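You operate a simulated robot arm through the tools that you are given. There is no shell and no other tool. Be economical: measure what you need, move in short steps, check, and stop when the job is done.

Carry out the task below with a simulated robot arm. There is one attempt and no reset: what you move stays moved.

## Task
Take the small blue clip and put it on the top of the low cupboard. Fetch the small cream bobbin and stand it on the blue slip. Open the washer drawer, put the green eye on the top of the packing stand away in the inside of the washer drawer and shut the drawer again. Stack the carton that says "eyes" from the top of the packing stand on top of the carton that says "guides". Take the blue guide and put it in the crate under the tray of winder b. Any order will do. Set down upright: small cream bobbin.

It is judged by the outcome, as a careful person would: the job done as asked, and still so three seconds after it is handed in. It fails if anything else is knocked over, pushed out of place, dropped, spilled or broken.

## Robot
A 7-joint arm with a two-finger parallel gripper on a trunk, on a base that drives. Base frame: it is fixed to the floor where the robot stands at the start and does not move with it; the origin is under the middle of the robot, x ahead of it, y to its left, z up. Lengths are in cm, angles in degrees, forces in N, time in s.
With the tool pointing down near the work surface it reaches from about 40 to 82 cm from the robot's upright axis, wherever it stands. Its first joint turns from -143.0 to 143.0 degrees. Places, roughly: blue guide (3x3x7 cm) [90, -90, 60]; blue slip [75, -100, 50]; carton [75, -125, 50]; crate under the tray of winder B [470, -210, 20]; green eye (3x3x2 cm) [70, -130, 60]; inside of the washer drawer [-80, 70, 70]; small blue clip (3x2x4 cm) [50, -10, 30]; small cream bobbin (6x6x10 cm) [90, -140, 60]; top of the low cupboard (84x24 cm) [-78, 102, 44]; washer drawer [-70, 70, 70]. Payload 1.57 kg.
The TCP is the grasp point between the finger pads, 3 cm short of the fingertips. In the tool frame z runs along the fingers and y along their closing line. The gripper opens to 8 cm. The fingers are 1.7 cm wide and 1.2 cm thick; the gripper's body (4 by 8.2 cm) begins 8 cm behind the TCP.
Orientation is told as [roll, pitch, yaw] about the base's x, y, z axes, in that order, counted from this pose: with the fingers straight down and closing along the base's y, the tool's x points along the base's -x, its y along +y and its z along -z.

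## Interface
- The arm moves only by the tool send_rows. Its argument "plan" is one flat list of numbers, 6 for each row, row after row: the shift along the tool's x, y, z in m, then the turn, a rotation vector about the tool's x, y, z in degrees. In form: [x, y, z, ax, ay, az, x, y, z, ax, ay, az, ...]. A call has 1 to 20 rows; each row is the pose to reach, as a shift and turn from the pose commanded when the call began, along the tool's axes at that moment. "grip" is the gripper command, from -1 (shut) to 1 (fully open), values between in proportion, set as the call begins (left out, the last holds). Each row takes 0.2 s and may step no farther than 5 cm and 8.6 degrees from the row before; otherwise, or with a gripper value out of range, the whole call is refused. A pose out of reach is approached as far as the arm can. The call stops where the force on the tool passes 40 N (or 10 N more than at its start, if that is more) or the arm is blocked; 0.2 s more then pass. The fingers move at their own pace (about 4.5 cm/s each) and stop on an object; they squeeze with about 43 N. The grip force told is the motor's: it shows also when the fingers shut on nothing. Time passes only in rows, and 0.2 s behind the last, so rows that repeat a pose let the fingers close. The reply holds the time, the measured pose of the TCP, the force on the tool along the base axes, the opening and the grip force, in the units named above and with some noise, with the torque about the TCP (base axes, N m) and any sound that the robot's microphone picked up.
- Cameras (640 x 400 px; columns grow to the right, rows downward): "scene" is now at [0.75, 15.83, 104.95]; the picture's right is [0.14, -0.99, 0.00], its down [-0.92, -0.13, -0.36] and it looks along [0.36, 0.05, -0.93] (base axes); focal length 214 px, centre (320, 200). "wrist" rides on the gripper at [7.2, -0.7, -12.2] in the tool frame; the picture's right is [0.09, 1.00, 0.00], its down [-0.84, 0.08, -0.54] and it looks along [-0.54, 0.05, 0.84] (tool axes); focal length 238 px, centre (320, 200). There is no depth. A picture from a camera that has moved, and an enlarged one, comes with that camera's place and axes in the base frame and with its lens.
- get_image(camera): a new picture of that camera. No time passes.
- lift_body(by): slides the trunk up (or, below 0, down) by that many cm; the arm and the scene camera ride with it, the base frame stays. It gives what a move gives, with no picture.
- base_move(legs): drives the robot by 1 to 6 legs, each [ahead, left, turn to the left] in cm, cm and degrees, along the robot's own axes; the way and the turn of a leg run together, so that a leg with both is an arc; at most 150 cm and 180 degrees a leg. The arm and the cameras ride along, it lands a little off, and it stops where it bumps. It gives what a move gives.
- turn_head(pan, tilt): turns the head with the scene camera to pan (to the left, within 155 degrees either way) and tilt (down, from -29 to 69), counted from straight ahead of the robot. It gives what a move gives.
- enlarge(camera, box): a new picture of the part [left, top, right, bottom] of that camera's present view, enlarged. No time passes.
- close_job(): hands the job in; it is judged then, once.

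Work in short steps. Places have to be worked out from the pictures, the camera data and where the tool is seen: move nearer, look again, correct. Check each grasp and each placing, and mend what went wrong. You have 186 turns and 156 pictures in all, those below and enlarged ones among them. Open the gripper and draw the arm clear of the work before you hand the job in, unless the task says otherwise; then end with one line.

The tools are called as a command line: name --argument value ..., lists and objects as JSON in quotes. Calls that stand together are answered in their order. send_rows: Moves the arm, as the interface text tells. Its arguments: {"type":"object","properties":{"plan":{"type":"array"},"grip":{"type":"number"}},"required":["plan"]} The other tools are called the same way: lift_body (by) slides the trunk up or down; base_move (legs) drives the base; turn_head (pan, tilt) turns the head that bears the scene camera; get_image (camera) takes a picture; enlarge (camera, box) takes an enlarged picture of a part of a camera's view; close_job () hands the job in.

At the start:

```text
time_s: 0.0
tool_pos: [18.37, -37.3, 84.85]
tool_rot: [0.0, 0.0, 0.2]
force: [0.6, -0.6, 0.3]
torque: [-0.04, -0.01, 0.01]
grip_width: 8.01
grip_force: 0.0
trunk travel left (down, up): [-18.1, 2.9]
robot x, y, heading: [-0.25, -0.02, 0.1]
head pan, tilt: [8.1, 68.8]
```

scene: 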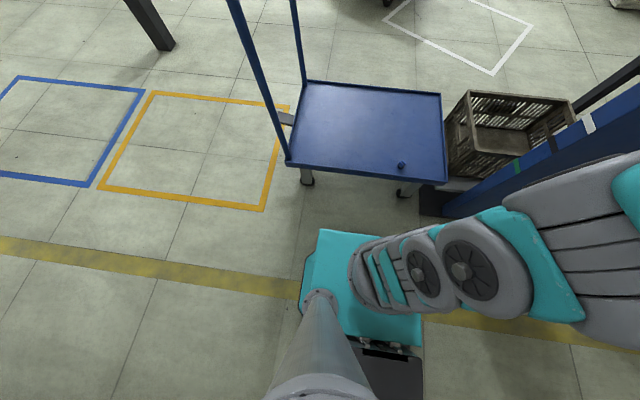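
wrist: 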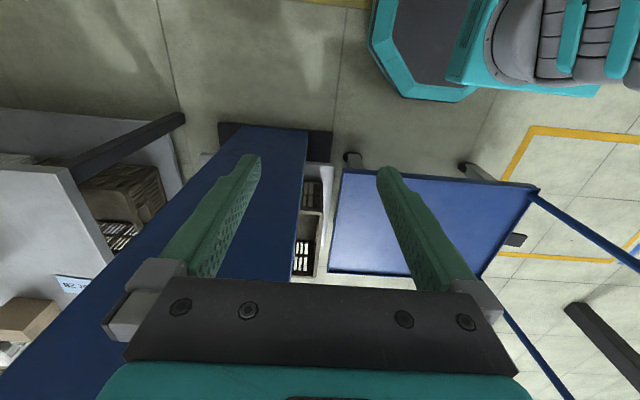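

I start by looking around: the first picture shows a blue cart with a small blue item on it. I turn the head to the right to see the packing stand.

turn_head --pan -55 --tilt 30

get_image --camera "scene"

turn_head --pan 140 --tilt 30

get_image --camera "scene"

turn_head --pan -15 --tilt 15

get_image --camera "scene"

```text
time_s: 1.3
tool_pos: [18.47, -37.25, 84.89]
tool_rot: [0.0, 0.0, 0.0]
force: [-1.2, 0.1, 0.3]
torque: [0.05, 0.03, -0.01]
grip_width: 7.99
grip_force: 0.1
trunk travel left (down, up): [-18.1, 2.9]
robot x, y, heading: [-0.3, -0.07, -0.2]
head pan, tilt: [-55.0, 30.0]
```

```text
153 pictures are left
camera scene: at [0.41, 7.64, 110.09], right [-0.82, -0.57, 0.0], down [-0.29, 0.41, -0.87], along [0.5, -0.71, -0.5], focal length 214 px, centre (320, 200)
```

scene: 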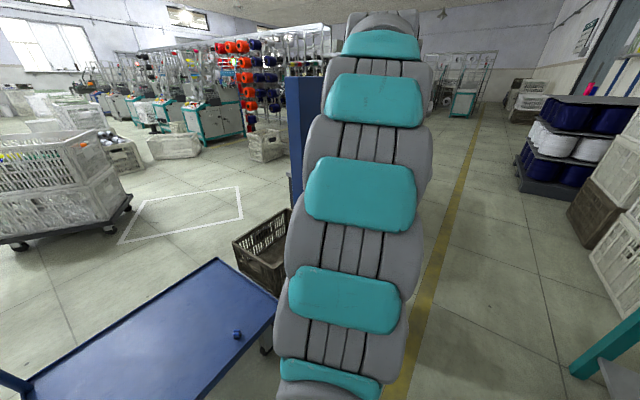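

```text
time_s: 4.2
tool_pos: [18.5, -37.1, 84.78]
tool_rot: [0.0, 0.0, 0.0]
force: [-0.6, 0.0, -0.1]
torque: [0.0, -0.02, 0.02]
grip_width: 8.01
grip_force: 0.0
trunk travel left (down, up): [-18.1, 2.9]
robot x, y, heading: [-0.09, -0.29, 0.1]
head pan, tilt: [140.0, 30.0]
```

```text
152 pictures are left
camera scene: at [-11.71, 20.86, 110.09], right [0.64, 0.77, 0.0], down [0.38, -0.32, -0.87], along [-0.66, 0.56, -0.5], focal length 214 px, centre (320, 200)
```

scene: 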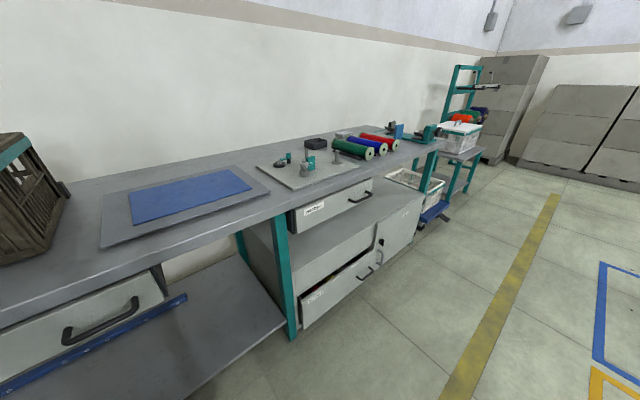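

```text
time_s: 6.6
tool_pos: [18.49, -37.17, 84.81]
tool_rot: [0.0, 0.0, 0.0]
force: [0.5, -0.3, 0.9]
torque: [0.02, 0.01, -0.02]
grip_width: 8.0
grip_force: 0.0
trunk travel left (down, up): [-18.1, 2.9]
robot x, y, heading: [0.06, -0.19, -0.0]
head pan, tilt: [-15.0, 15.0]
```

```text
151 pictures are left
camera scene: at [4.24, 12.63, 112.51], right [-0.26, -0.97, 0.0], down [-0.25, 0.07, -0.97], along [0.93, -0.25, -0.26], focal length 214 px, centre (320, 200)
```

scene: 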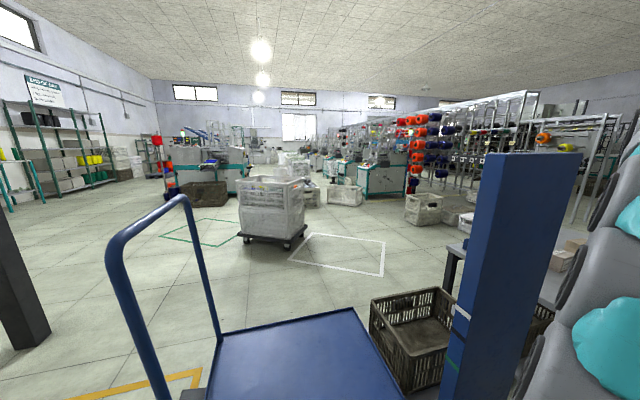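

The clip is on the cart near [48, -10, 31]. I look down at it closely.

turn_head --pan 0 --tilt 60

get_image --camera "scene"

enlarge --camera "scene" --box '[320, 120, 480, 220]'

```text
time_s: 7.7
tool_pos: [18.4, -37.3, 84.8]
tool_rot: [0.0, 0.0, 0.0]
force: [0.2, 0.6, -0.5]
torque: [-0.03, 0.01, 0.0]
grip_width: 7.99
grip_force: 0.0
trunk travel left (down, up): [-18.1, 2.9]
robot x, y, heading: [-0.18, 0.05, 0.0]
head pan, tilt: [0.0, 60.0]
```

```text
150 pictures are left
camera scene: at [1.89, 15.04, 105.89], right [0.0, -1.0, 0.0], down [-0.87, 0.0, -0.5], along [0.5, 0.0, -0.87], focal length 214 px, centre (320, 200)
```

scene: 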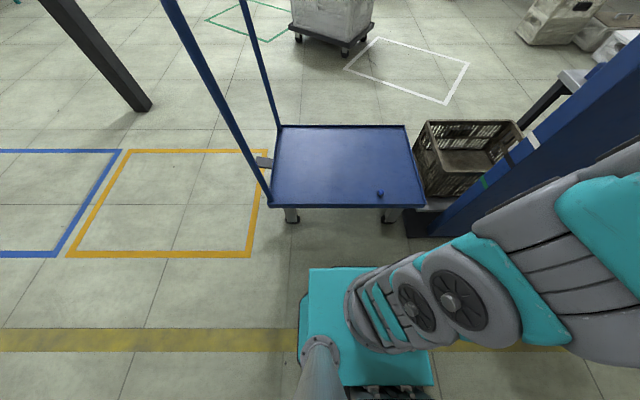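

```text
4.00 times, centred on (400, 170) of scene
camera zoom: at [1.89, 15.04, 105.89], right [0.0, -1.0, 0.0], down [-0.87, 0.0, -0.5], along [0.5, 0.0, -0.87], focal length 858 px, centre (0, 320)
```

zoom: 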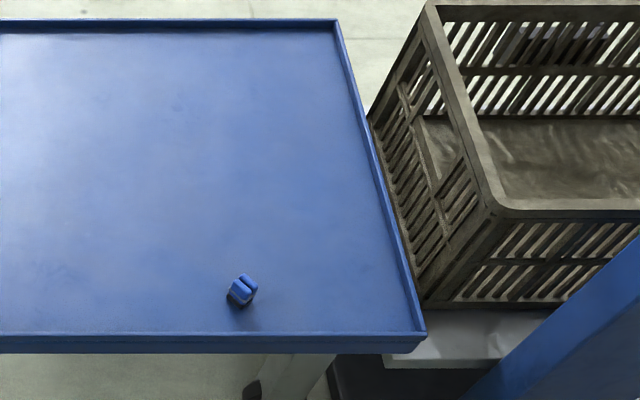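

The clip stands near [47, -10] on the cart. I bring the tool over it at z≈60 for a closer look with the wrist camera.

send_rows --plan '[-0.026, 0.0248, 0.0225, 0, 0, 0, -0.052, 0.0496, 0.045, 0, 0, 0, -0.078, 0.0744, 0.0675, 0, 0, 0, -0.104, 0.0992, 0.09, 0, 0, 0, -0.13, 0.124, 0.1125, 0, 0, 0, -0.156, 0.1488, 0.135, 0, 0, 0, -0.182, 0.1736, 0.1575, 0, 0, 0, -0.208, 0.1984, 0.18, 0, 0, 0, -0.234, 0.2232, 0.2025, 0, 0, 0, -0.26, 0.248, 0.225, 0, 0, 0, -0.286, 0.273, 0.2475, 0, 0, 0]' --grip 1

get_image --camera "wrist"

```text
time_s: 10.1
tool_pos: [47.13, -9.61, 60.22]
tool_rot: [0.1, 0.0, 0.0]
force: [-0.1, 0.1, -0.1]
torque: [-0.03, 0.01, 0.01]
grip_width: 7.99
grip_force: 0.0
trunk travel left (down, up): [-18.1, 2.9]
robot x, y, heading: [-0.43, -0.03, 0.2]
head pan, tilt: [0.0, 60.0]
```

```text
148 pictures are left
camera wrist: at [39.93, -10.37, 72.24], right [-0.09, 1.0, 0.0], down [0.84, 0.08, 0.54], along [0.54, 0.05, -0.84], focal length 238 px, centre (320, 200)
```

wrist: 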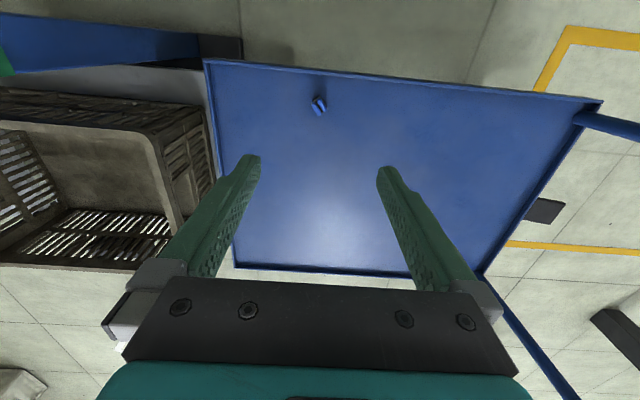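

enlarge --camera "wrist" --box '[280, 80, 360, 130]'

```text
8.00 times, centred on (320, 105) of wrist
camera zoom: at [39.93, -10.37, 72.24], right [-0.09, 1.0, 0.0], down [0.84, 0.08, 0.54], along [0.54, 0.05, -0.84], focal length 1907 px, centre (320, 960)
```

zoom: 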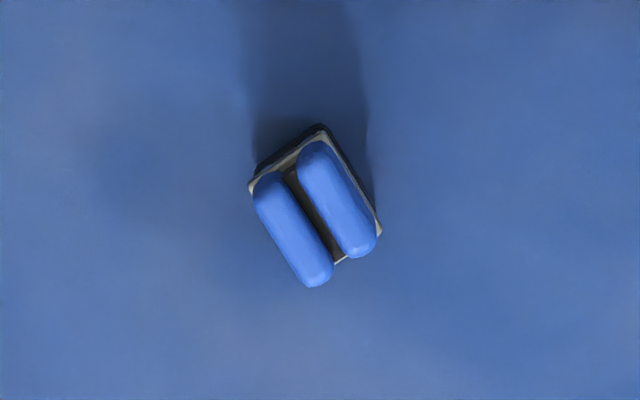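

Clip at about [48.4, -9.7], its long axis turned about 30° from x toward y. I turn the tool by 30° and descend to z≈37, then look again.

send_rows --plan '[-0.003, 0, 0.04, 0, 0, -6, -0.006, 0, 0.08, 0, 0, -12, -0.009, 0, 0.12, 0, 0, -18, -0.011, 0, 0.16, 0, 0, -24, -0.0127, 0, 0.2, 0, 0, -30, -0.0127, -0.001, 0.23, 0, 0, -30]' --grip 0.3

get_image --camera "wrist"

get_image --camera "scene"

```text
time_s: 11.5
tool_pos: [48.52, -9.84, 36.99]
tool_rot: [0.0, -0.1, 30.0]
force: [-0.3, -0.5, -0.3]
torque: [0.03, 0.0, 0.01]
grip_width: 5.18
grip_force: 0.0
trunk travel left (down, up): [-18.1, 2.9]
robot x, y, heading: [-0.22, -0.5, 0.2]
head pan, tilt: [0.0, 60.0]
```

```text
146 pictures are left
camera wrist: at [42.54, -14.07, 49.2], right [-0.58, 0.82, 0.0], down [0.68, 0.49, 0.54], along [0.44, 0.31, -0.84], focal length 238 px, centre (320, 200)
```

wrist: 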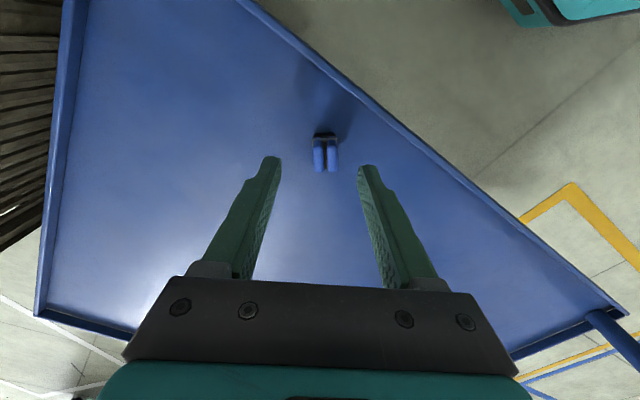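

```text
145 pictures are left
camera scene: at [1.9, 15.05, 105.89], right [0.0, -1.0, 0.0], down [-0.87, 0.0, -0.5], along [0.5, 0.0, -0.87], focal length 214 px, centre (320, 200)
```

scene: 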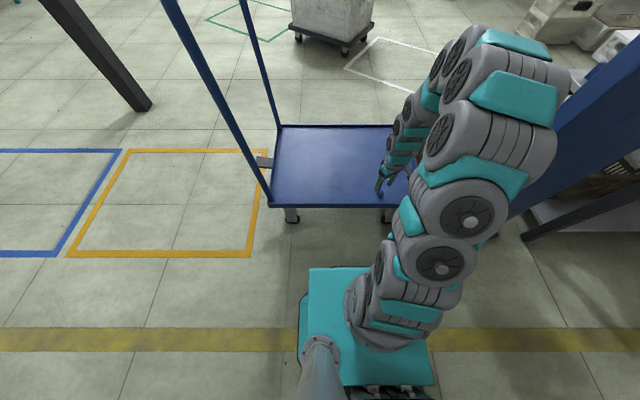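

enlarge --camera "wrist" --box '[280, 120, 376, 180]'

```text
6.67 times, centred on (328, 150) of wrist
camera zoom: at [42.54, -14.07, 49.2], right [-0.58, 0.82, 0.0], down [0.68, 0.49, 0.54], along [0.44, 0.31, -0.84], focal length 1589 px, centre (267, 533)
```

zoom: 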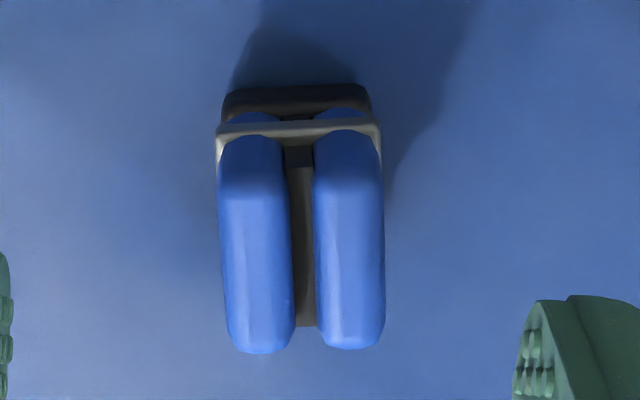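

The clip lies square to the fingers, 0.4 cm off toward tool +y. I correct that, descend to z≈31 and close.

send_rows --plan '[0, 0.0038, 0.02, 0, 0, 0, 0, 0.0038, 0.045, 0, 0, 0, 0, 0.0038, 0.058, 0, 0, 0]'

get_image --camera "wrist"

```text
time_s: 12.2
tool_pos: [48.67, -9.72, 32.97]
tool_rot: [-0.3, -0.3, 30.0]
force: [-0.1, 0.9, 31.5]
torque: [0.7, 0.65, 0.24]
grip_width: 5.22
grip_force: 0.4
trunk travel left (down, up): [-18.1, 2.9]
robot x, y, heading: [0.1, -0.55, -0.1]
head pan, tilt: [0.0, 60.0]
stopped in row 3: the force on the tool passed its limit at 69 N (the readings are from after the stop); the commanded pose is now the measured one
```

```text
143 pictures are left
camera wrist: at [42.55, -13.83, 45.15], right [-0.58, 0.82, -0.01], down [0.68, 0.49, 0.55], along [0.45, 0.31, -0.84], focal length 238 px, centre (320, 200)
```

wrist: 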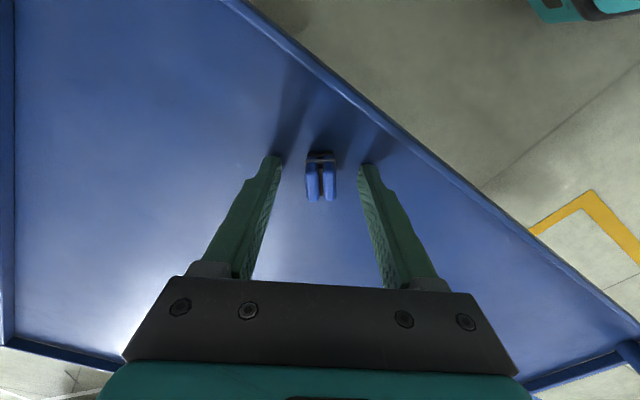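

The fingertips touched the cart top, so it lies at z≈30; the clip sits between the fingers. I lift 0.6 cm and close.

send_rows --plan '[0, 0, -0.006, 0, 0, 0]'

send_rows --plan '[0, 0, 0, 0, 0, 0, 0, 0, 0, 0, 0, 0, 0, 0, 0, 0, 0, 0, 0, 0, 0, 0, 0, 0]' --grip -1

send_rows --plan '[0, 0, -0.04, 0, 0, 0, 0, 0, -0.08, 0, 0, 0]'

enlarge --camera "wrist" --box '[200, 100, 440, 250]'

```text
time_s: 12.6
tool_pos: [48.37, -9.65, 33.25]
tool_rot: [-0.1, 0.0, 30.1]
force: [-0.4, -1.0, 0.6]
torque: [0.02, 0.0, 0.01]
grip_width: 5.21
grip_force: 0.0
trunk travel left (down, up): [-18.1, 2.9]
robot x, y, heading: [0.02, -0.12, 0.3]
head pan, tilt: [0.0, 60.0]
```

```text
time_s: 13.6
tool_pos: [48.44, -9.74, 33.3]
tool_rot: [-0.2, -0.2, 30.1]
force: [0.0, 0.1, -0.2]
torque: [0.04, -0.01, 0.02]
grip_width: 1.66
grip_force: 30.9
trunk travel left (down, up): [-18.1, 2.9]
robot x, y, heading: [0.0, 0.26, 0.2]
head pan, tilt: [0.0, 60.0]
```

```text
time_s: 14.2
tool_pos: [48.52, -9.7, 41.36]
tool_rot: [-0.1, 0.0, 30.1]
force: [-0.2, 0.2, -0.3]
torque: [-0.01, -0.01, 0.02]
grip_width: 1.63
grip_force: 31.5
trunk travel left (down, up): [-18.1, 2.9]
robot x, y, heading: [0.04, -0.01, 0.0]
head pan, tilt: [0.0, 60.0]
```

```text
2.67 times, centred on (320, 175) of wrist
camera zoom: at [42.55, -13.88, 53.51], right [-0.58, 0.82, 0.0], down [0.68, 0.49, 0.54], along [0.44, 0.31, -0.84], focal length 636 px, centre (320, 267)
```

zoom: 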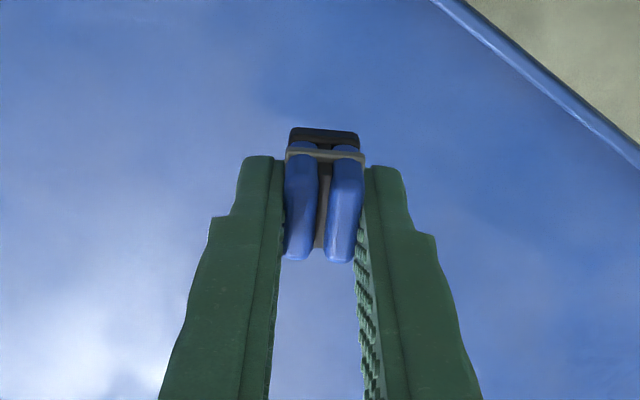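

The clip is held (bottom about 3.35 cm below the TCP, cart top z≈30). I raise and draw back the arm, and look behind toward the bench before driving.

send_rows --plan '[0.007, 0.004, -0.045, 0, 0, 4, 0.014, 0.008, -0.09, 0, 0, 8, 0.021, 0.012, -0.135, 0, 0, 12, 0.028, 0.016, -0.18, 0, 0, 16, 0.035, 0.02, -0.225, 0, 0, 20, 0.042, 0.024, -0.27, 0, 0, 24, 0.048, 0.027, -0.31, 0, 0, 28, 0.052, 0.03, -0.34, 0, 0, 30]'

turn_head --pan 155 --tilt 40

get_image --camera "scene"

turn_head --pan -150 --tilt 30

get_image --camera "scene"

```text
time_s: 16.0
tool_pos: [42.23, -9.61, 75.34]
tool_rot: [-0.1, -0.1, 0.1]
force: [0.1, 0.8, -1.5]
torque: [-0.02, 0.01, 0.0]
grip_width: 1.63
grip_force: 31.3
trunk travel left (down, up): [-18.1, 2.9]
robot x, y, heading: [0.09, 0.06, 0.1]
head pan, tilt: [0.0, 60.0]
```

```text
time_s: 18.4
tool_pos: [42.14, -9.66, 75.37]
tool_rot: [-0.1, -0.3, 0.1]
force: [0.2, -0.1, -0.4]
torque: [0.0, 0.01, 0.03]
grip_width: 1.62
grip_force: 31.7
trunk travel left (down, up): [-18.1, 2.9]
robot x, y, heading: [-0.03, 0.01, -0.3]
head pan, tilt: [154.7, 40.0]
```

```text
141 pictures are left
camera scene: at [-12.45, 18.69, 108.56], right [0.43, 0.9, 0.0], down [0.58, -0.28, -0.77], along [-0.69, 0.33, -0.64], focal length 214 px, centre (320, 200)
```

scene: 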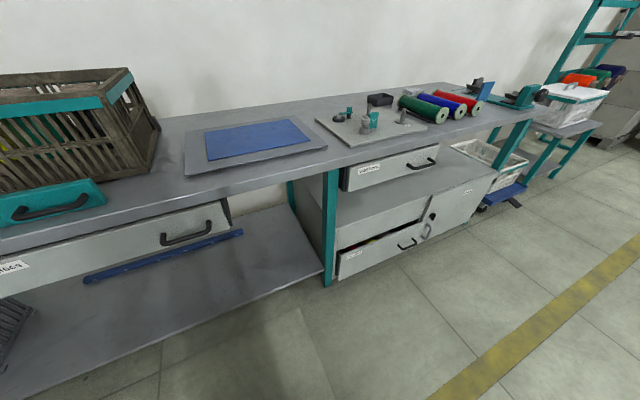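

```text
time_s: 22.5
tool_pos: [42.22, -9.67, 75.38]
tool_rot: [-0.2, -0.2, 0.0]
force: [0.5, 0.0, 0.0]
torque: [-0.02, -0.04, 0.02]
grip_width: 1.64
grip_force: 31.8
trunk travel left (down, up): [-18.1, 2.9]
robot x, y, heading: [-0.45, 0.16, 0.1]
head pan, tilt: [-150.0, 30.0]
```

```text
140 pictures are left
camera scene: at [-12.6, 10.53, 110.09], right [-0.5, 0.87, 0.0], down [0.43, 0.25, -0.87], along [-0.75, -0.43, -0.5], focal length 214 px, centre (320, 200)
```

scene: 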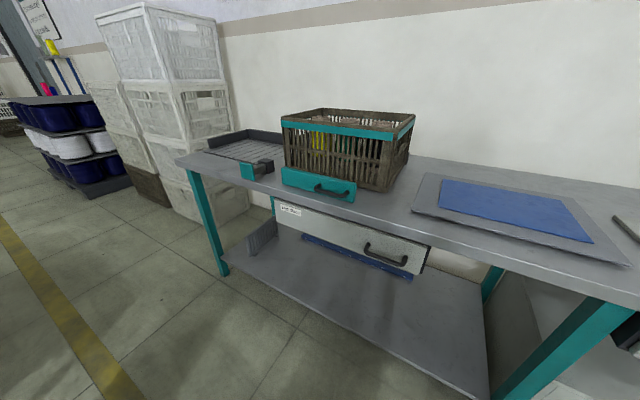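

The bench runs along y with its front edge near x≈-65; the low cupboard is under it at y 60–144, with the washer drawer above at y≈75. I back off the cart a little, turn round to face the bench and slide toward y≈100.

base_move --legs '[[-8, 0, 0], [0, 0, 90], [0, 0, 90], [0, -95, 0]]'

turn_head --pan 0 --tilt 45

get_image --camera "scene"

turn_head --pan 30 --tilt 40

get_image --camera "scene"

get_image --camera "wrist"

```text
time_s: 35.9
tool_pos: [-52.34, 104.06, 75.38]
tool_rot: [-0.1, -0.2, -179.4]
force: [0.2, 0.4, 0.1]
torque: [-0.01, 0.06, 0.02]
grip_width: 1.63
grip_force: 31.8
trunk travel left (down, up): [-18.1, 2.9]
robot x, y, heading: [-9.78, 94.33, -179.7]
head pan, tilt: [-150.0, 30.0]
```

```text
time_s: 38.2
tool_pos: [-52.27, 104.0, 75.33]
tool_rot: [-0.2, -0.3, -179.4]
force: [0.5, 0.0, -0.1]
torque: [-0.03, 0.02, 0.01]
grip_width: 1.64
grip_force: 31.8
trunk travel left (down, up): [-18.1, 2.9]
robot x, y, heading: [-9.71, 94.91, -179.7]
head pan, tilt: [0.0, 45.0]
```

```text
139 pictures are left
camera scene: at [-12.73, 79.75, 107.83], right [-0.01, 1.0, 0.0], down [0.71, 0.01, -0.71], along [-0.71, -0.01, -0.71], focal length 214 px, centre (320, 200)
```

scene: 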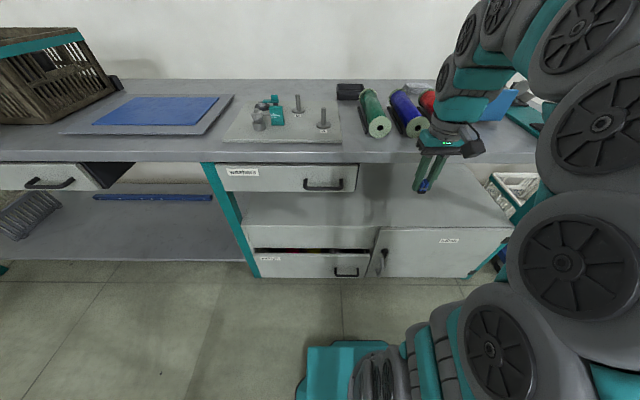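

```text
time_s: 39.1
tool_pos: [-52.17, 104.07, 75.45]
tool_rot: [-0.2, -0.2, -179.4]
force: [-0.6, 0.6, -0.9]
torque: [0.03, 0.01, -0.01]
grip_width: 1.6
grip_force: 31.7
trunk travel left (down, up): [-18.1, 2.9]
robot x, y, heading: [-10.0, 94.68, -179.6]
head pan, tilt: [30.0, 40.0]
```

```text
138 pictures are left
camera scene: at [-11.93, 75.51, 108.56], right [-0.51, 0.86, 0.0], down [0.55, 0.33, -0.77], along [-0.66, -0.39, -0.64], focal length 214 px, centre (320, 200)
```

scene: 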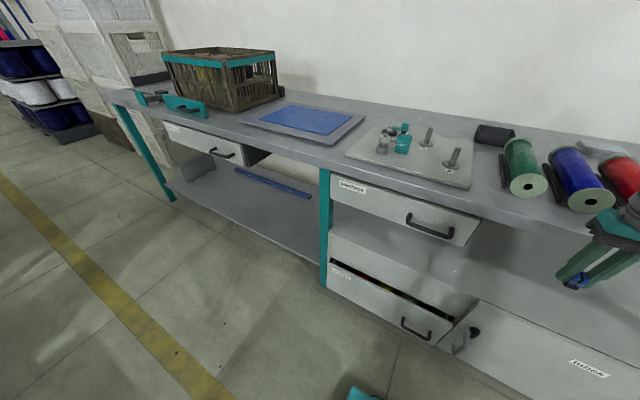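

```text
137 pictures are left
camera wrist: at [-45.03, 104.77, 87.51], right [0.1, -0.99, 0.0], down [-0.83, -0.09, 0.55], along [-0.54, -0.05, -0.84], focal length 238 px, centre (320, 200)
```

wrist: 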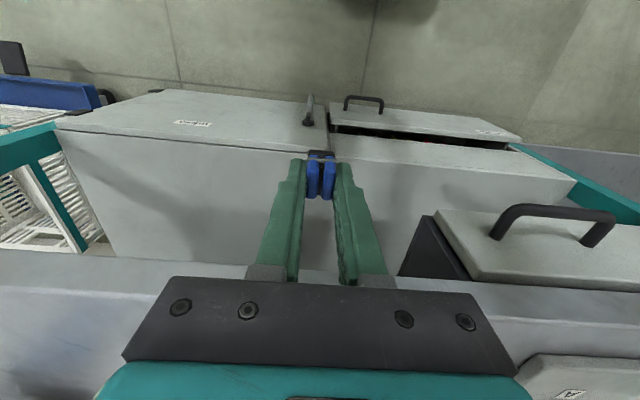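

The cupboard front is near x≈-62, flush with the bench edge, so I must reach under the bench at an angle. I lower in front of the bench while tilting the fingers forward by 38°.

send_rows --plan '[0.01, 0, 0.04, 0, -7.6, 0, 0.02, 0, 0.08, 0, -15.2, 0, 0.03, 0, 0.12, 0, -22.8, 0, 0.04, 0, 0.16, 0, -30.4, 0, 0.045, 0, 0.2, 0, -38, 0, 0.045, 0, 0.22, 0, -38, 0]'

get_image --camera "wrist"

turn_head --pan -15 --tilt 45

get_image --camera "scene"

```text
time_s: 40.5
tool_pos: [-54.26, 107.99, 60.35]
tool_rot: [-0.7, -36.6, -178.0]
force: [-1.6, -0.4, 0.8]
torque: [0.06, -0.19, -0.1]
grip_width: 1.63
grip_force: 31.8
out of reach, approached as far as the arm can: row 4, 5, 6
trunk travel left (down, up): [-18.1, 2.9]
robot x, y, heading: [-10.09, 94.56, -179.5]
head pan, tilt: [30.0, 40.0]
```

```text
136 pictures are left
camera wrist: at [-41.31, 109.01, 65.93], right [0.1, -0.99, -0.06], down [-0.35, -0.1, 0.93], along [-0.93, -0.07, -0.35], focal length 238 px, centre (320, 200)
```

wrist: 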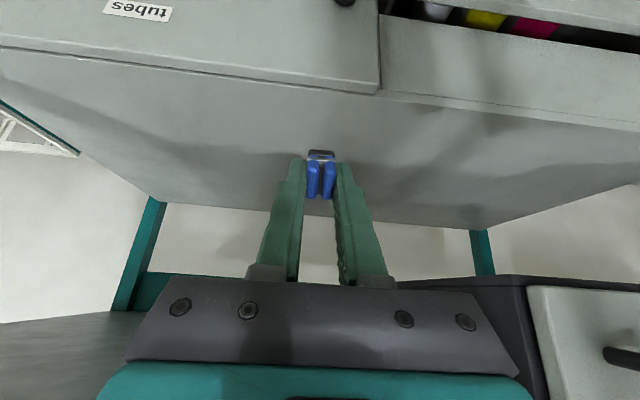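

```text
time_s: 41.7
tool_pos: [-54.24, 107.9, 60.45]
tool_rot: [-0.7, -36.4, -177.5]
force: [0.0, -0.5, 0.1]
torque: [0.01, -0.01, 0.02]
grip_width: 1.61
grip_force: 32.1
trunk travel left (down, up): [-18.1, 2.9]
robot x, y, heading: [-9.92, 94.53, -179.6]
head pan, tilt: [-15.0, 45.0]
```

```text
135 pictures are left
camera scene: at [-12.47, 81.85, 107.83], right [0.25, 0.97, 0.0], down [0.68, -0.18, -0.71], along [-0.68, 0.18, -0.71], focal length 214 px, centre (320, 200)
```

scene: 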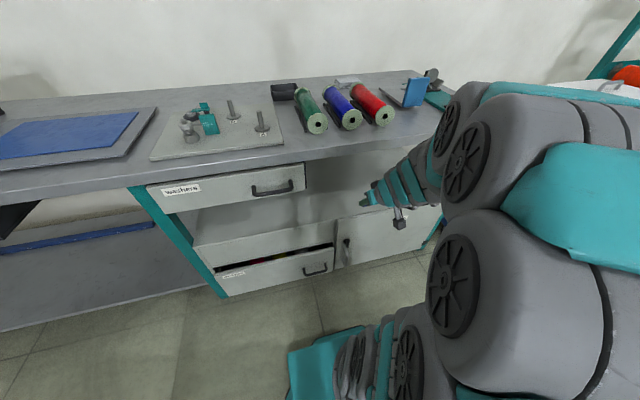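

The pose is out of reach from so close. I back the base 15 cm and lower the trunk 10 cm.

base_move --legs '[[-15, 0, 0]]'

lift_body --by -10

get_image --camera "wrist"

get_image --camera "scene"

```text
time_s: 43.0
tool_pos: [-39.51, 107.91, 60.76]
tool_rot: [0.5, -37.2, -179.3]
force: [-0.4, 0.8, -0.4]
torque: [-0.04, 0.0, 0.01]
grip_width: 1.62
grip_force: 31.6
trunk travel left (down, up): [-18.1, 2.9]
robot x, y, heading: [5.08, 95.1, -179.4]
head pan, tilt: [-15.0, 45.0]
```

```text
time_s: 44.4
tool_pos: [-39.42, 108.13, 50.71]
tool_rot: [0.4, -37.1, -179.4]
force: [-0.3, 1.2, -0.2]
torque: [0.03, -0.01, -0.01]
grip_width: 1.62
grip_force: 31.5
trunk travel left (down, up): [-8.1, 12.9]
robot x, y, heading: [5.43, 94.41, -179.5]
head pan, tilt: [-15.0, 45.0]
```

```text
134 pictures are left
camera wrist: at [-26.37, 108.88, 55.99], right [0.09, -0.99, -0.05], down [-0.34, -0.08, 0.94], along [-0.94, -0.07, -0.34], focal length 238 px, centre (320, 200)
```

wrist: 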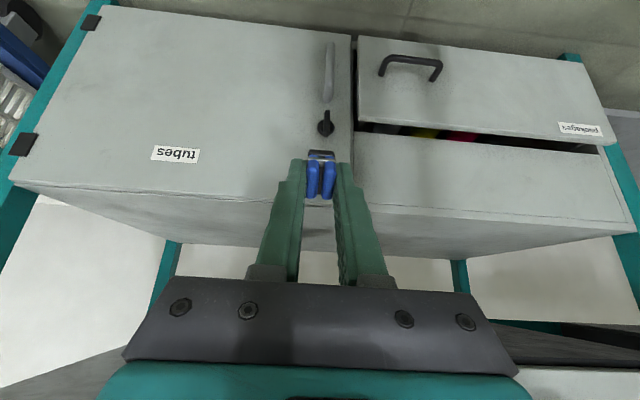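

```text
133 pictures are left
camera scene: at [2.66, 81.99, 97.83], right [0.25, 0.97, 0.0], down [0.68, -0.18, -0.71], along [-0.68, 0.18, -0.71], focal length 214 px, centre (320, 200)
```

scene: 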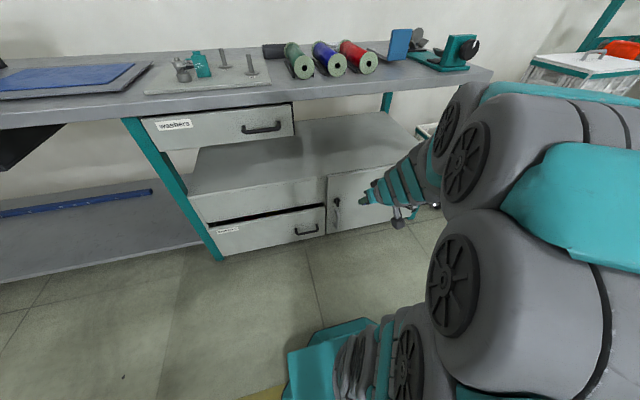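

The cupboard top works out at z≈43.3 with its front edge at x≈-63. I advance level to x≈-69.5 over the top with clearance.

send_rows --plan '[-0.035, 0, 0.025, 0, 0, 0, -0.07, 0, 0.05, 0, 0, 0, -0.105, 0, 0.075, 0, 0, 0, -0.14, 0, 0.1, 0, 0, 0, -0.175, 0, 0.125, 0, 0, 0, -0.21, 0, 0.15, 0, 0, 0, -0.245, 0, 0.175, 0, 0, 0]'

get_image --camera "wrist"

get_image --camera "scene"

```text
time_s: 46.0
tool_pos: [-69.74, 107.55, 51.5]
tool_rot: [0.4, -37.3, -179.5]
force: [0.0, -0.5, 0.1]
torque: [0.04, 0.0, 0.01]
grip_width: 1.61
grip_force: 31.9
trunk travel left (down, up): [-8.1, 12.9]
robot x, y, heading: [5.04, 95.27, -179.5]
head pan, tilt: [-15.0, 45.0]
```

```text
132 pictures are left
camera wrist: at [-56.77, 108.42, 56.77], right [0.09, -0.99, -0.05], down [-0.34, -0.08, 0.94], along [-0.94, -0.07, -0.34], focal length 238 px, centre (320, 200)
```

wrist: 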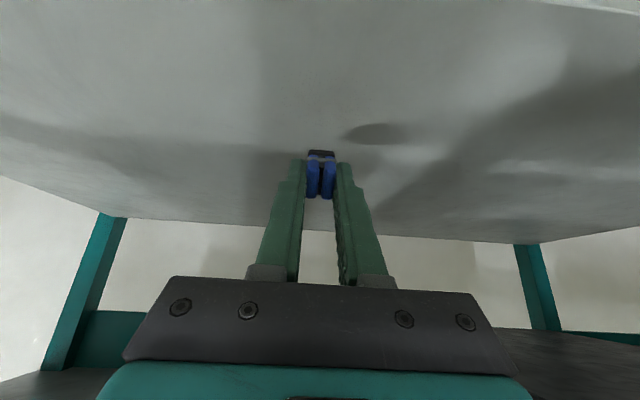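

```text
131 pictures are left
camera scene: at [2.65, 81.99, 97.83], right [0.25, 0.97, 0.0], down [0.68, -0.18, -0.71], along [-0.68, 0.18, -0.71], focal length 214 px, centre (320, 200)
```

scene: 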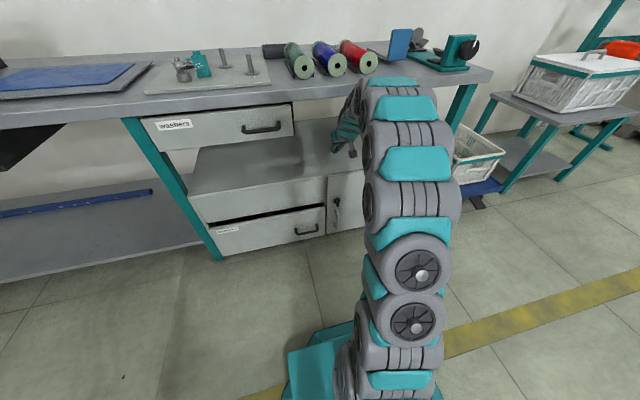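

I descend slowly until contact shows.

send_rows --plan '[0.0121, 0, 0.0159, 0, 0, 0, 0.0181, 0, 0.0239, 0, 0, 0, 0.0211, 0, 0.0279, 0, 0, 0, 0.0236, 0, 0.0311, 0, 0, 0, 0.0254, 0, 0.0335, 0, 0, 0, 0.0266, 0, 0.0351, 0, 0, 0]'

get_image --camera "wrist"

```text
time_s: 47.4
tool_pos: [-69.7, 107.5, 47.45]
tool_rot: [0.4, -37.5, -179.3]
force: [2.2, 0.8, 18.8]
torque: [0.03, 0.08, 0.02]
grip_width: 1.61
grip_force: 31.5
trunk travel left (down, up): [-8.1, 12.9]
robot x, y, heading: [5.16, 94.97, -179.6]
head pan, tilt: [-15.0, 45.0]
```

```text
130 pictures are left
camera wrist: at [-56.57, 108.47, 52.71], right [0.09, -0.99, -0.05], down [-0.33, -0.08, 0.94], along [-0.94, -0.06, -0.34], focal length 238 px, centre (320, 200)
```

wrist: 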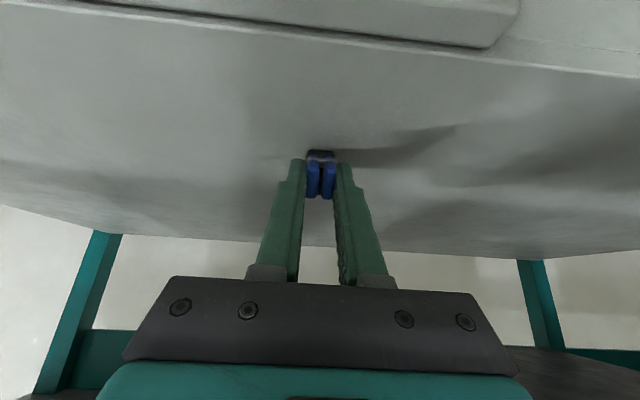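

The clip touches the top. I open a little to release it.

send_rows --plan '[0, 0, 0, 0, 0, 0, 0, 0, 0, 0, 0, 0, 0, 0, 0, 0, 0, 0]' --grip -0.3

enlarge --camera "wrist" --box '[200, 100, 440, 250]'

```text
time_s: 48.2
tool_pos: [-69.58, 107.5, 47.02]
tool_rot: [0.6, -37.3, -179.4]
force: [0.1, -0.4, 0.5]
torque: [0.0, 0.02, 0.03]
grip_width: 2.81
grip_force: 0.0
trunk travel left (down, up): [-8.1, 12.9]
robot x, y, heading: [4.86, 94.93, -179.4]
head pan, tilt: [-15.0, 45.0]
```

```text
2.67 times, centred on (320, 175) of wrist
camera zoom: at [-56.55, 108.43, 52.46], right [0.09, -0.99, -0.05], down [-0.34, -0.08, 0.94], along [-0.94, -0.07, -0.34], focal length 636 px, centre (320, 267)
```

zoom: 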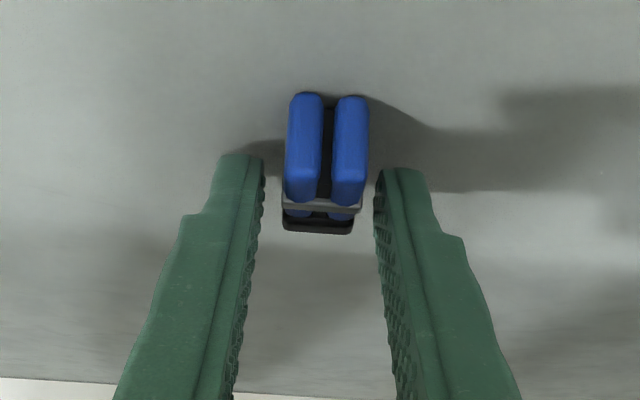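

The clip lies on the cupboard top, well inside the edge. I rise 4 cm and back out.

send_rows --plan '[-0.0121, 0, -0.0159, 0, 0, 0, -0.0242, 0, -0.0319, 0, 0, 0, 0.0108, 0, -0.0569, 0, 0, 0, 0.0458, 0, -0.0819, 0, 0, 0, 0.0808, 0, -0.1069, 0, 0, 0, 0.1158, 0, -0.1319, 0, 0, 0, 0.1508, 0, -0.1569, 0, 0, 0, 0.1858, 0, -0.1819, 0, 0, 0, 0.2208, 0, -0.2069, 0, 0, 0]'

get_image --camera "wrist"

turn_head --pan 15 --tilt 30

enlarge --camera "scene" --box '[220, 100, 460, 250]'

```text
time_s: 50.2
tool_pos: [-39.52, 107.89, 49.64]
tool_rot: [0.6, -35.1, -179.4]
force: [0.1, -0.2, 0.8]
torque: [0.0, 0.0, 0.01]
grip_width: 2.8
grip_force: 0.1
out of reach, approached as far as the arm can: row 9
trunk travel left (down, up): [-8.1, 12.9]
robot x, y, heading: [5.17, 94.74, -179.4]
head pan, tilt: [-15.0, 45.0]
```

```text
128 pictures are left
camera wrist: at [-26.62, 108.74, 55.5], right [0.09, -0.99, -0.04], down [-0.37, -0.08, 0.92], along [-0.92, -0.07, -0.38], focal length 238 px, centre (320, 200)
```

wrist: 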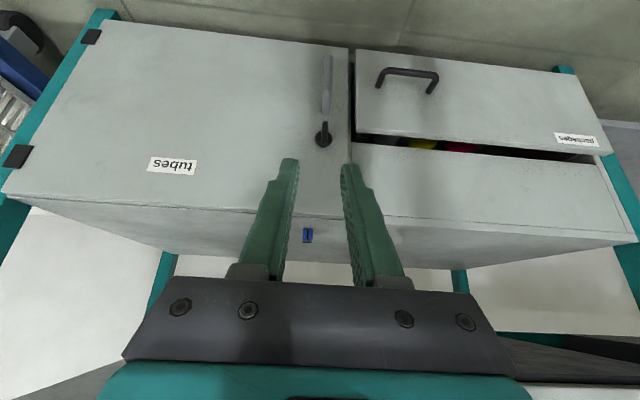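

```text
time_s: 51.1
tool_pos: [-39.52, 107.79, 49.76]
tool_rot: [0.6, -35.1, -179.5]
force: [-1.2, 1.0, -0.4]
torque: [0.0, -0.02, -0.01]
grip_width: 2.78
grip_force: 0.1
trunk travel left (down, up): [-8.1, 12.9]
robot x, y, heading: [4.98, 94.8, -179.5]
head pan, tilt: [15.0, 30.0]
```

```text
2.67 times, centred on (340, 175) of scene
camera zoom: at [1.82, 77.54, 100.09], right [-0.27, 0.96, 0.0], down [0.48, 0.13, -0.87], along [-0.83, -0.23, -0.5], focal length 572 px, centre (267, 267)
```

zoom: 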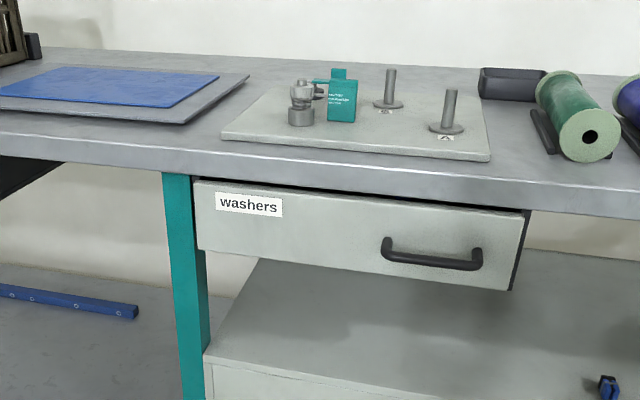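

The clip is well placed and the drawer is labelled "washers". Next I open it: its handle is around [-58, 80.6, 68]. I raise the trunk, shift the base so the arm faces the handle, and turn the gripper 90° so the fingers close up-and-down.

base_move --legs '[[-12, 0, 0], [0, 27, 0]]'

lift_body --by 10

send_rows --plan '[0, 0, 0, 0, 0, 8, 0, 0, 0, 0, 0, 16, 0, 0, 0, 0, 0, 24, 0, 0, 0, 0, 0, 32, 0, 0, 0, 0, 0, 40, 0, 0, 0, 0, 0, 48, 0, 0, 0, 0, 0, 56, 0, 0, 0, 0, 0, 64, 0, 0, 0, 0, 0, 72, 0, 0, 0, 0, 0, 80, 0, 0, 0, 0, 0, 88, 0, 0, 0, 0, 0, 90]' --grip 0.3

get_image --camera "wrist"

get_image --camera "scene"

```text
time_s: 53.9
tool_pos: [-27.29, 80.3, 49.61]
tool_rot: [0.6, -35.1, -179.0]
force: [0.1, -0.5, 0.4]
torque: [-0.02, 0.01, -0.02]
grip_width: 2.82
grip_force: 0.1
trunk travel left (down, up): [-8.1, 12.9]
robot x, y, heading: [17.42, 67.95, -179.0]
head pan, tilt: [15.0, 30.0]
```

```text
time_s: 55.2
tool_pos: [-27.29, 80.36, 59.66]
tool_rot: [0.6, -34.9, -179.1]
force: [-0.8, 0.1, -0.2]
torque: [-0.03, -0.02, 0.0]
grip_width: 2.8
grip_force: 0.0
trunk travel left (down, up): [-18.1, 2.9]
robot x, y, heading: [17.85, 67.85, -178.9]
head pan, tilt: [15.0, 30.0]
```

```text
time_s: 57.8
tool_pos: [-27.32, 80.18, 59.62]
tool_rot: [35.1, 0.6, 91.4]
force: [1.0, -0.6, 0.2]
torque: [0.02, 0.01, -0.02]
grip_width: 5.2
grip_force: 0.1
trunk travel left (down, up): [-18.1, 2.9]
robot x, y, heading: [17.37, 67.41, -179.1]
head pan, tilt: [15.0, 30.0]
```

```text
126 pictures are left
camera wrist: at [-19.58, 73.35, 69.31], right [-0.81, -0.1, 0.57], down [0.23, 0.85, 0.48], along [-0.54, 0.52, -0.66], focal length 238 px, centre (320, 200)
```

wrist: 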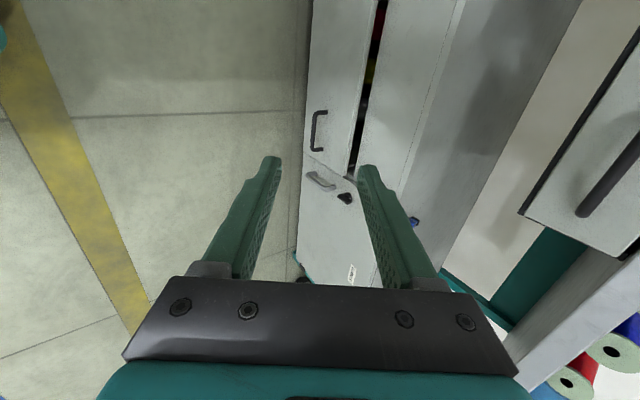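

```text
125 pictures are left
camera scene: at [14.37, 50.38, 110.09], right [-0.28, 0.96, 0.0], down [0.48, 0.14, -0.87], along [-0.83, -0.24, -0.5], focal length 214 px, centre (320, 200)
```

scene: 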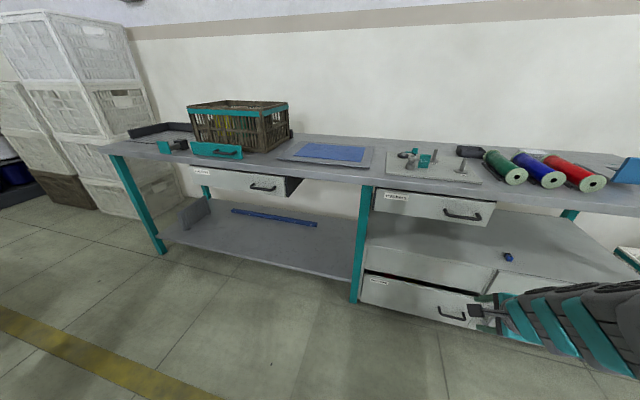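

The gripper turned well. I tilt it 40° further toward horizontal and rise to the handle height, still away from the bench.

send_rows --plan '[0, 0.01, -0.013, -8, 0, 0, 0, 0.02, -0.026, -16, 0, 0, 0, 0.03, -0.039, -24, 0, 0, 0, 0.04, -0.052, -32, 0, 0, 0, 0.046, -0.0655, -40, 0, 0]'

get_image --camera "wrist"

turn_head --pan -10 --tilt 30

get_image --camera "scene"

```text
time_s: 59.0
tool_pos: [-31.75, 88.65, 74.44]
tool_rot: [74.4, 0.5, 91.5]
force: [1.0, -0.4, -0.2]
torque: [-0.03, -0.05, -0.02]
grip_width: 5.19
grip_force: 0.1
out of reach, approached as far as the arm can: row 1, 2, 3, 4, 5
trunk travel left (down, up): [-18.1, 2.9]
robot x, y, heading: [17.91, 67.88, -178.8]
head pan, tilt: [15.0, 30.0]
```

```text
124 pictures are left
camera wrist: at [-19.54, 81.71, 77.21], right [-0.27, -0.09, 0.96], down [0.48, 0.85, 0.21], along [-0.84, 0.52, -0.18], focal length 238 px, centre (320, 200)
```

wrist: 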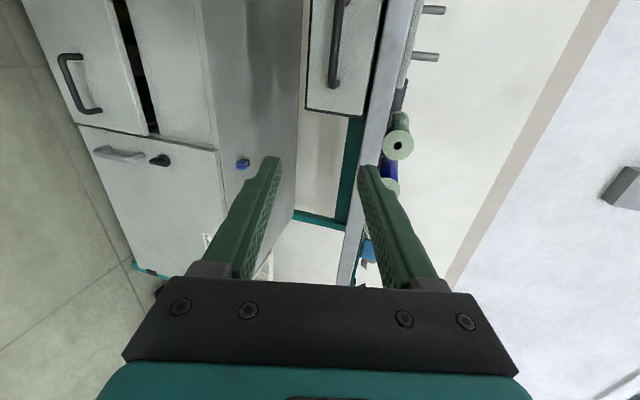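

```text
time_s: 59.9
tool_pos: [-31.71, 88.54, 74.55]
tool_rot: [74.2, 0.6, 91.3]
force: [-0.2, 0.5, -0.4]
torque: [-0.05, 0.01, -0.02]
grip_width: 5.17
grip_force: 0.0
trunk travel left (down, up): [-18.1, 2.9]
robot x, y, heading: [17.52, 67.44, -179.0]
head pan, tilt: [-10.0, 30.0]
```

```text
123 pictures are left
camera scene: at [14.13, 54.29, 110.09], right [0.16, 0.99, 0.0], down [0.49, -0.08, -0.87], along [-0.86, 0.14, -0.5], focal length 214 px, centre (320, 200)
```

scene: 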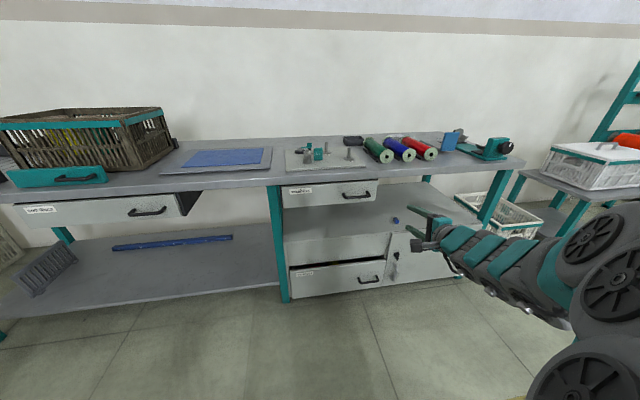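

From both views the handle bar runs y 75–86 at x≈-57.8, z≈69.1. I move to a pre-grasp point in front of it.

send_rows --plan '[0.0195, 0.0035, 0.0388, 0, 0, 0, 0.039, 0.007, 0.0775, 0, 0, 0, 0.0585, 0.0105, 0.1163, 0, 0, 0, 0.078, 0.014, 0.155, 0, 0, 0]' --grip -0.05

get_image --camera "wrist"

enlarge --camera "scene" --box '[280, 150, 440, 250]'

```text
time_s: 60.9
tool_pos: [-46.93, 80.14, 72.28]
tool_rot: [75.1, 0.5, 91.4]
force: [0.6, 0.2, -0.1]
torque: [0.01, 0.01, -0.02]
grip_width: 3.79
grip_force: 0.0
trunk travel left (down, up): [-18.1, 2.9]
robot x, y, heading: [17.6, 67.64, -179.1]
head pan, tilt: [-10.0, 30.0]
```

```text
122 pictures are left
camera wrist: at [-34.76, 73.36, 74.89], right [-0.26, -0.09, 0.96], down [0.48, 0.85, 0.21], along [-0.84, 0.52, -0.17], focal length 238 px, centre (320, 200)
```

wrist: 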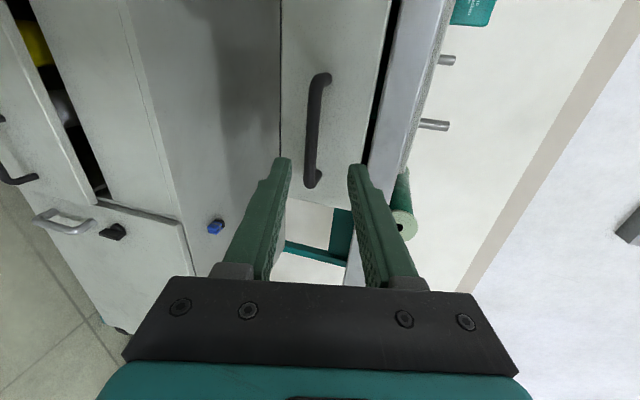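

```text
4.00 times, centred on (360, 200) of scene
camera zoom: at [14.12, 54.29, 110.09], right [0.16, 0.99, 0.0], down [0.49, -0.08, -0.87], along [-0.86, 0.14, -0.5], focal length 858 px, centre (160, 200)
```

zoom: 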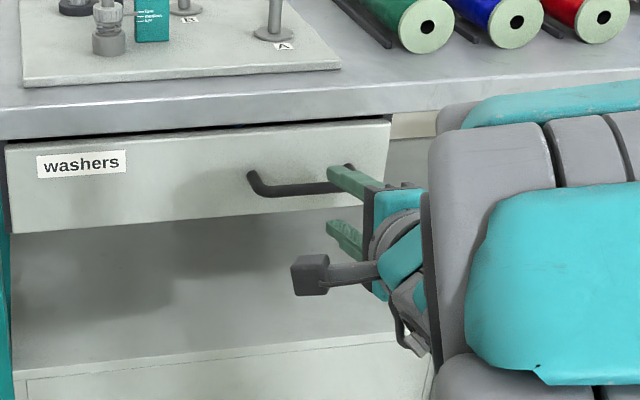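

The bar is centred between the fingers. I advance onto it.

send_rows --plan '[-0.002, -0.001, 0.04, 0, 0, 0, -0.004, -0.002, 0.08, 0, 0, 0, -0.006, -0.003, 0.103, 0, 0, 0]'

get_image --camera "wrist"

enlarge --camera "scene" --box '[280, 150, 440, 250]'

```text
time_s: 61.7
tool_pos: [-55.95, 80.6, 69.94]
tool_rot: [75.3, 0.6, 91.4]
force: [36.3, -5.7, 6.5]
torque: [0.13, 0.92, 0.03]
grip_width: 3.5
grip_force: 0.0
trunk travel left (down, up): [-18.1, 2.9]
robot x, y, heading: [17.88, 67.89, -178.8]
head pan, tilt: [-10.0, 30.0]
stopped in row 3: the force on the tool passed its limit at 77 N (the readings are from after the stop); the commanded pose is now the measured one
```

```text
120 pictures are left
camera wrist: at [-43.84, 73.77, 72.39], right [-0.25, -0.09, 0.96], down [0.48, 0.85, 0.21], along [-0.84, 0.52, -0.17], focal length 238 px, centre (320, 200)
```

wrist: 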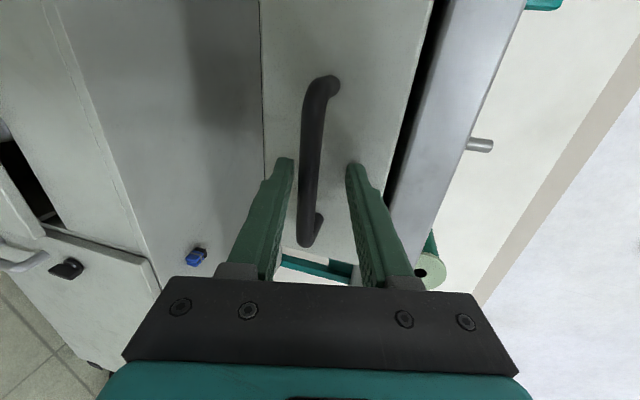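

```text
4.00 times, centred on (360, 200) of scene
camera zoom: at [14.35, 54.25, 110.11], right [0.16, 0.99, 0.0], down [0.49, -0.08, -0.87], along [-0.86, 0.14, -0.5], focal length 858 px, centre (160, 200)
```

zoom: 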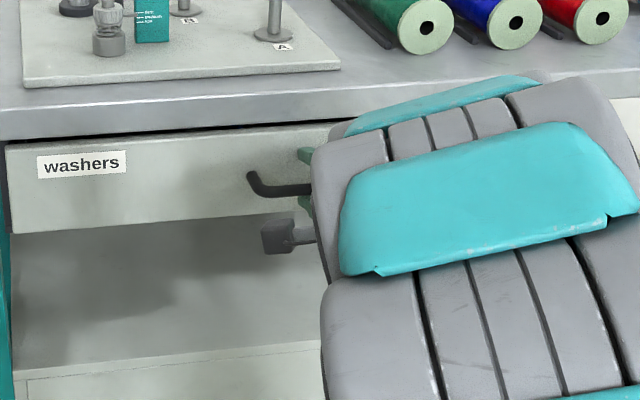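

The fingertips reached the drawer face with the bar between them. I back off half a centimetre and close.

send_rows --plan '[0, 0, -0.006, 0, 0, 0]'

send_rows --plan '[0, 0, 0, 0, 0, 0, 0, 0, 0, 0, 0, 0, 0, 0, 0, 0, 0, 0]' --grip -1

get_image --camera "wrist"

```text
time_s: 62.1
tool_pos: [-55.65, 80.55, 69.74]
tool_rot: [74.9, 0.5, 91.5]
force: [0.2, 0.7, 0.3]
torque: [-0.02, -0.01, -0.01]
grip_width: 3.8
grip_force: 0.0
trunk travel left (down, up): [-18.1, 2.9]
robot x, y, heading: [17.82, 67.84, -178.9]
head pan, tilt: [-10.0, 30.0]
```

```text
time_s: 63.0
tool_pos: [-55.39, 80.74, 69.29]
tool_rot: [74.2, 0.5, 91.4]
force: [1.9, -0.4, -7.9]
torque: [-0.25, -0.04, 0.42]
grip_width: 1.17
grip_force: 29.4
trunk travel left (down, up): [-18.1, 2.9]
robot x, y, heading: [17.09, 68.03, -178.9]
head pan, tilt: [-10.0, 30.0]
stopped in row 3: the force on the tool passed its limit at 41 N (the readings are from after the stop); the commanded pose is now the measured one
```

```text
118 pictures are left
camera wrist: at [-43.34, 73.82, 71.97], right [-0.27, -0.09, 0.96], down [0.48, 0.85, 0.21], along [-0.84, 0.52, -0.18], focal length 238 px, centre (320, 200)
```

wrist: 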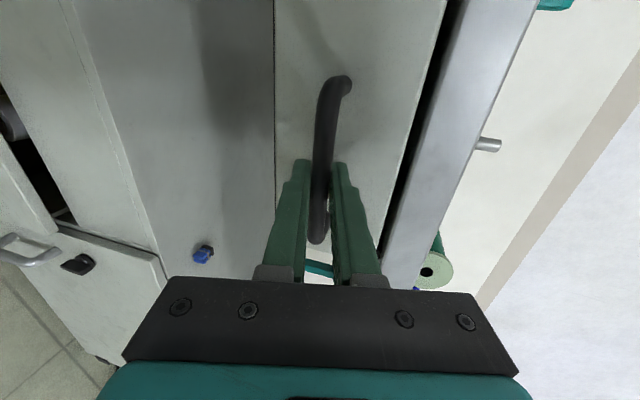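

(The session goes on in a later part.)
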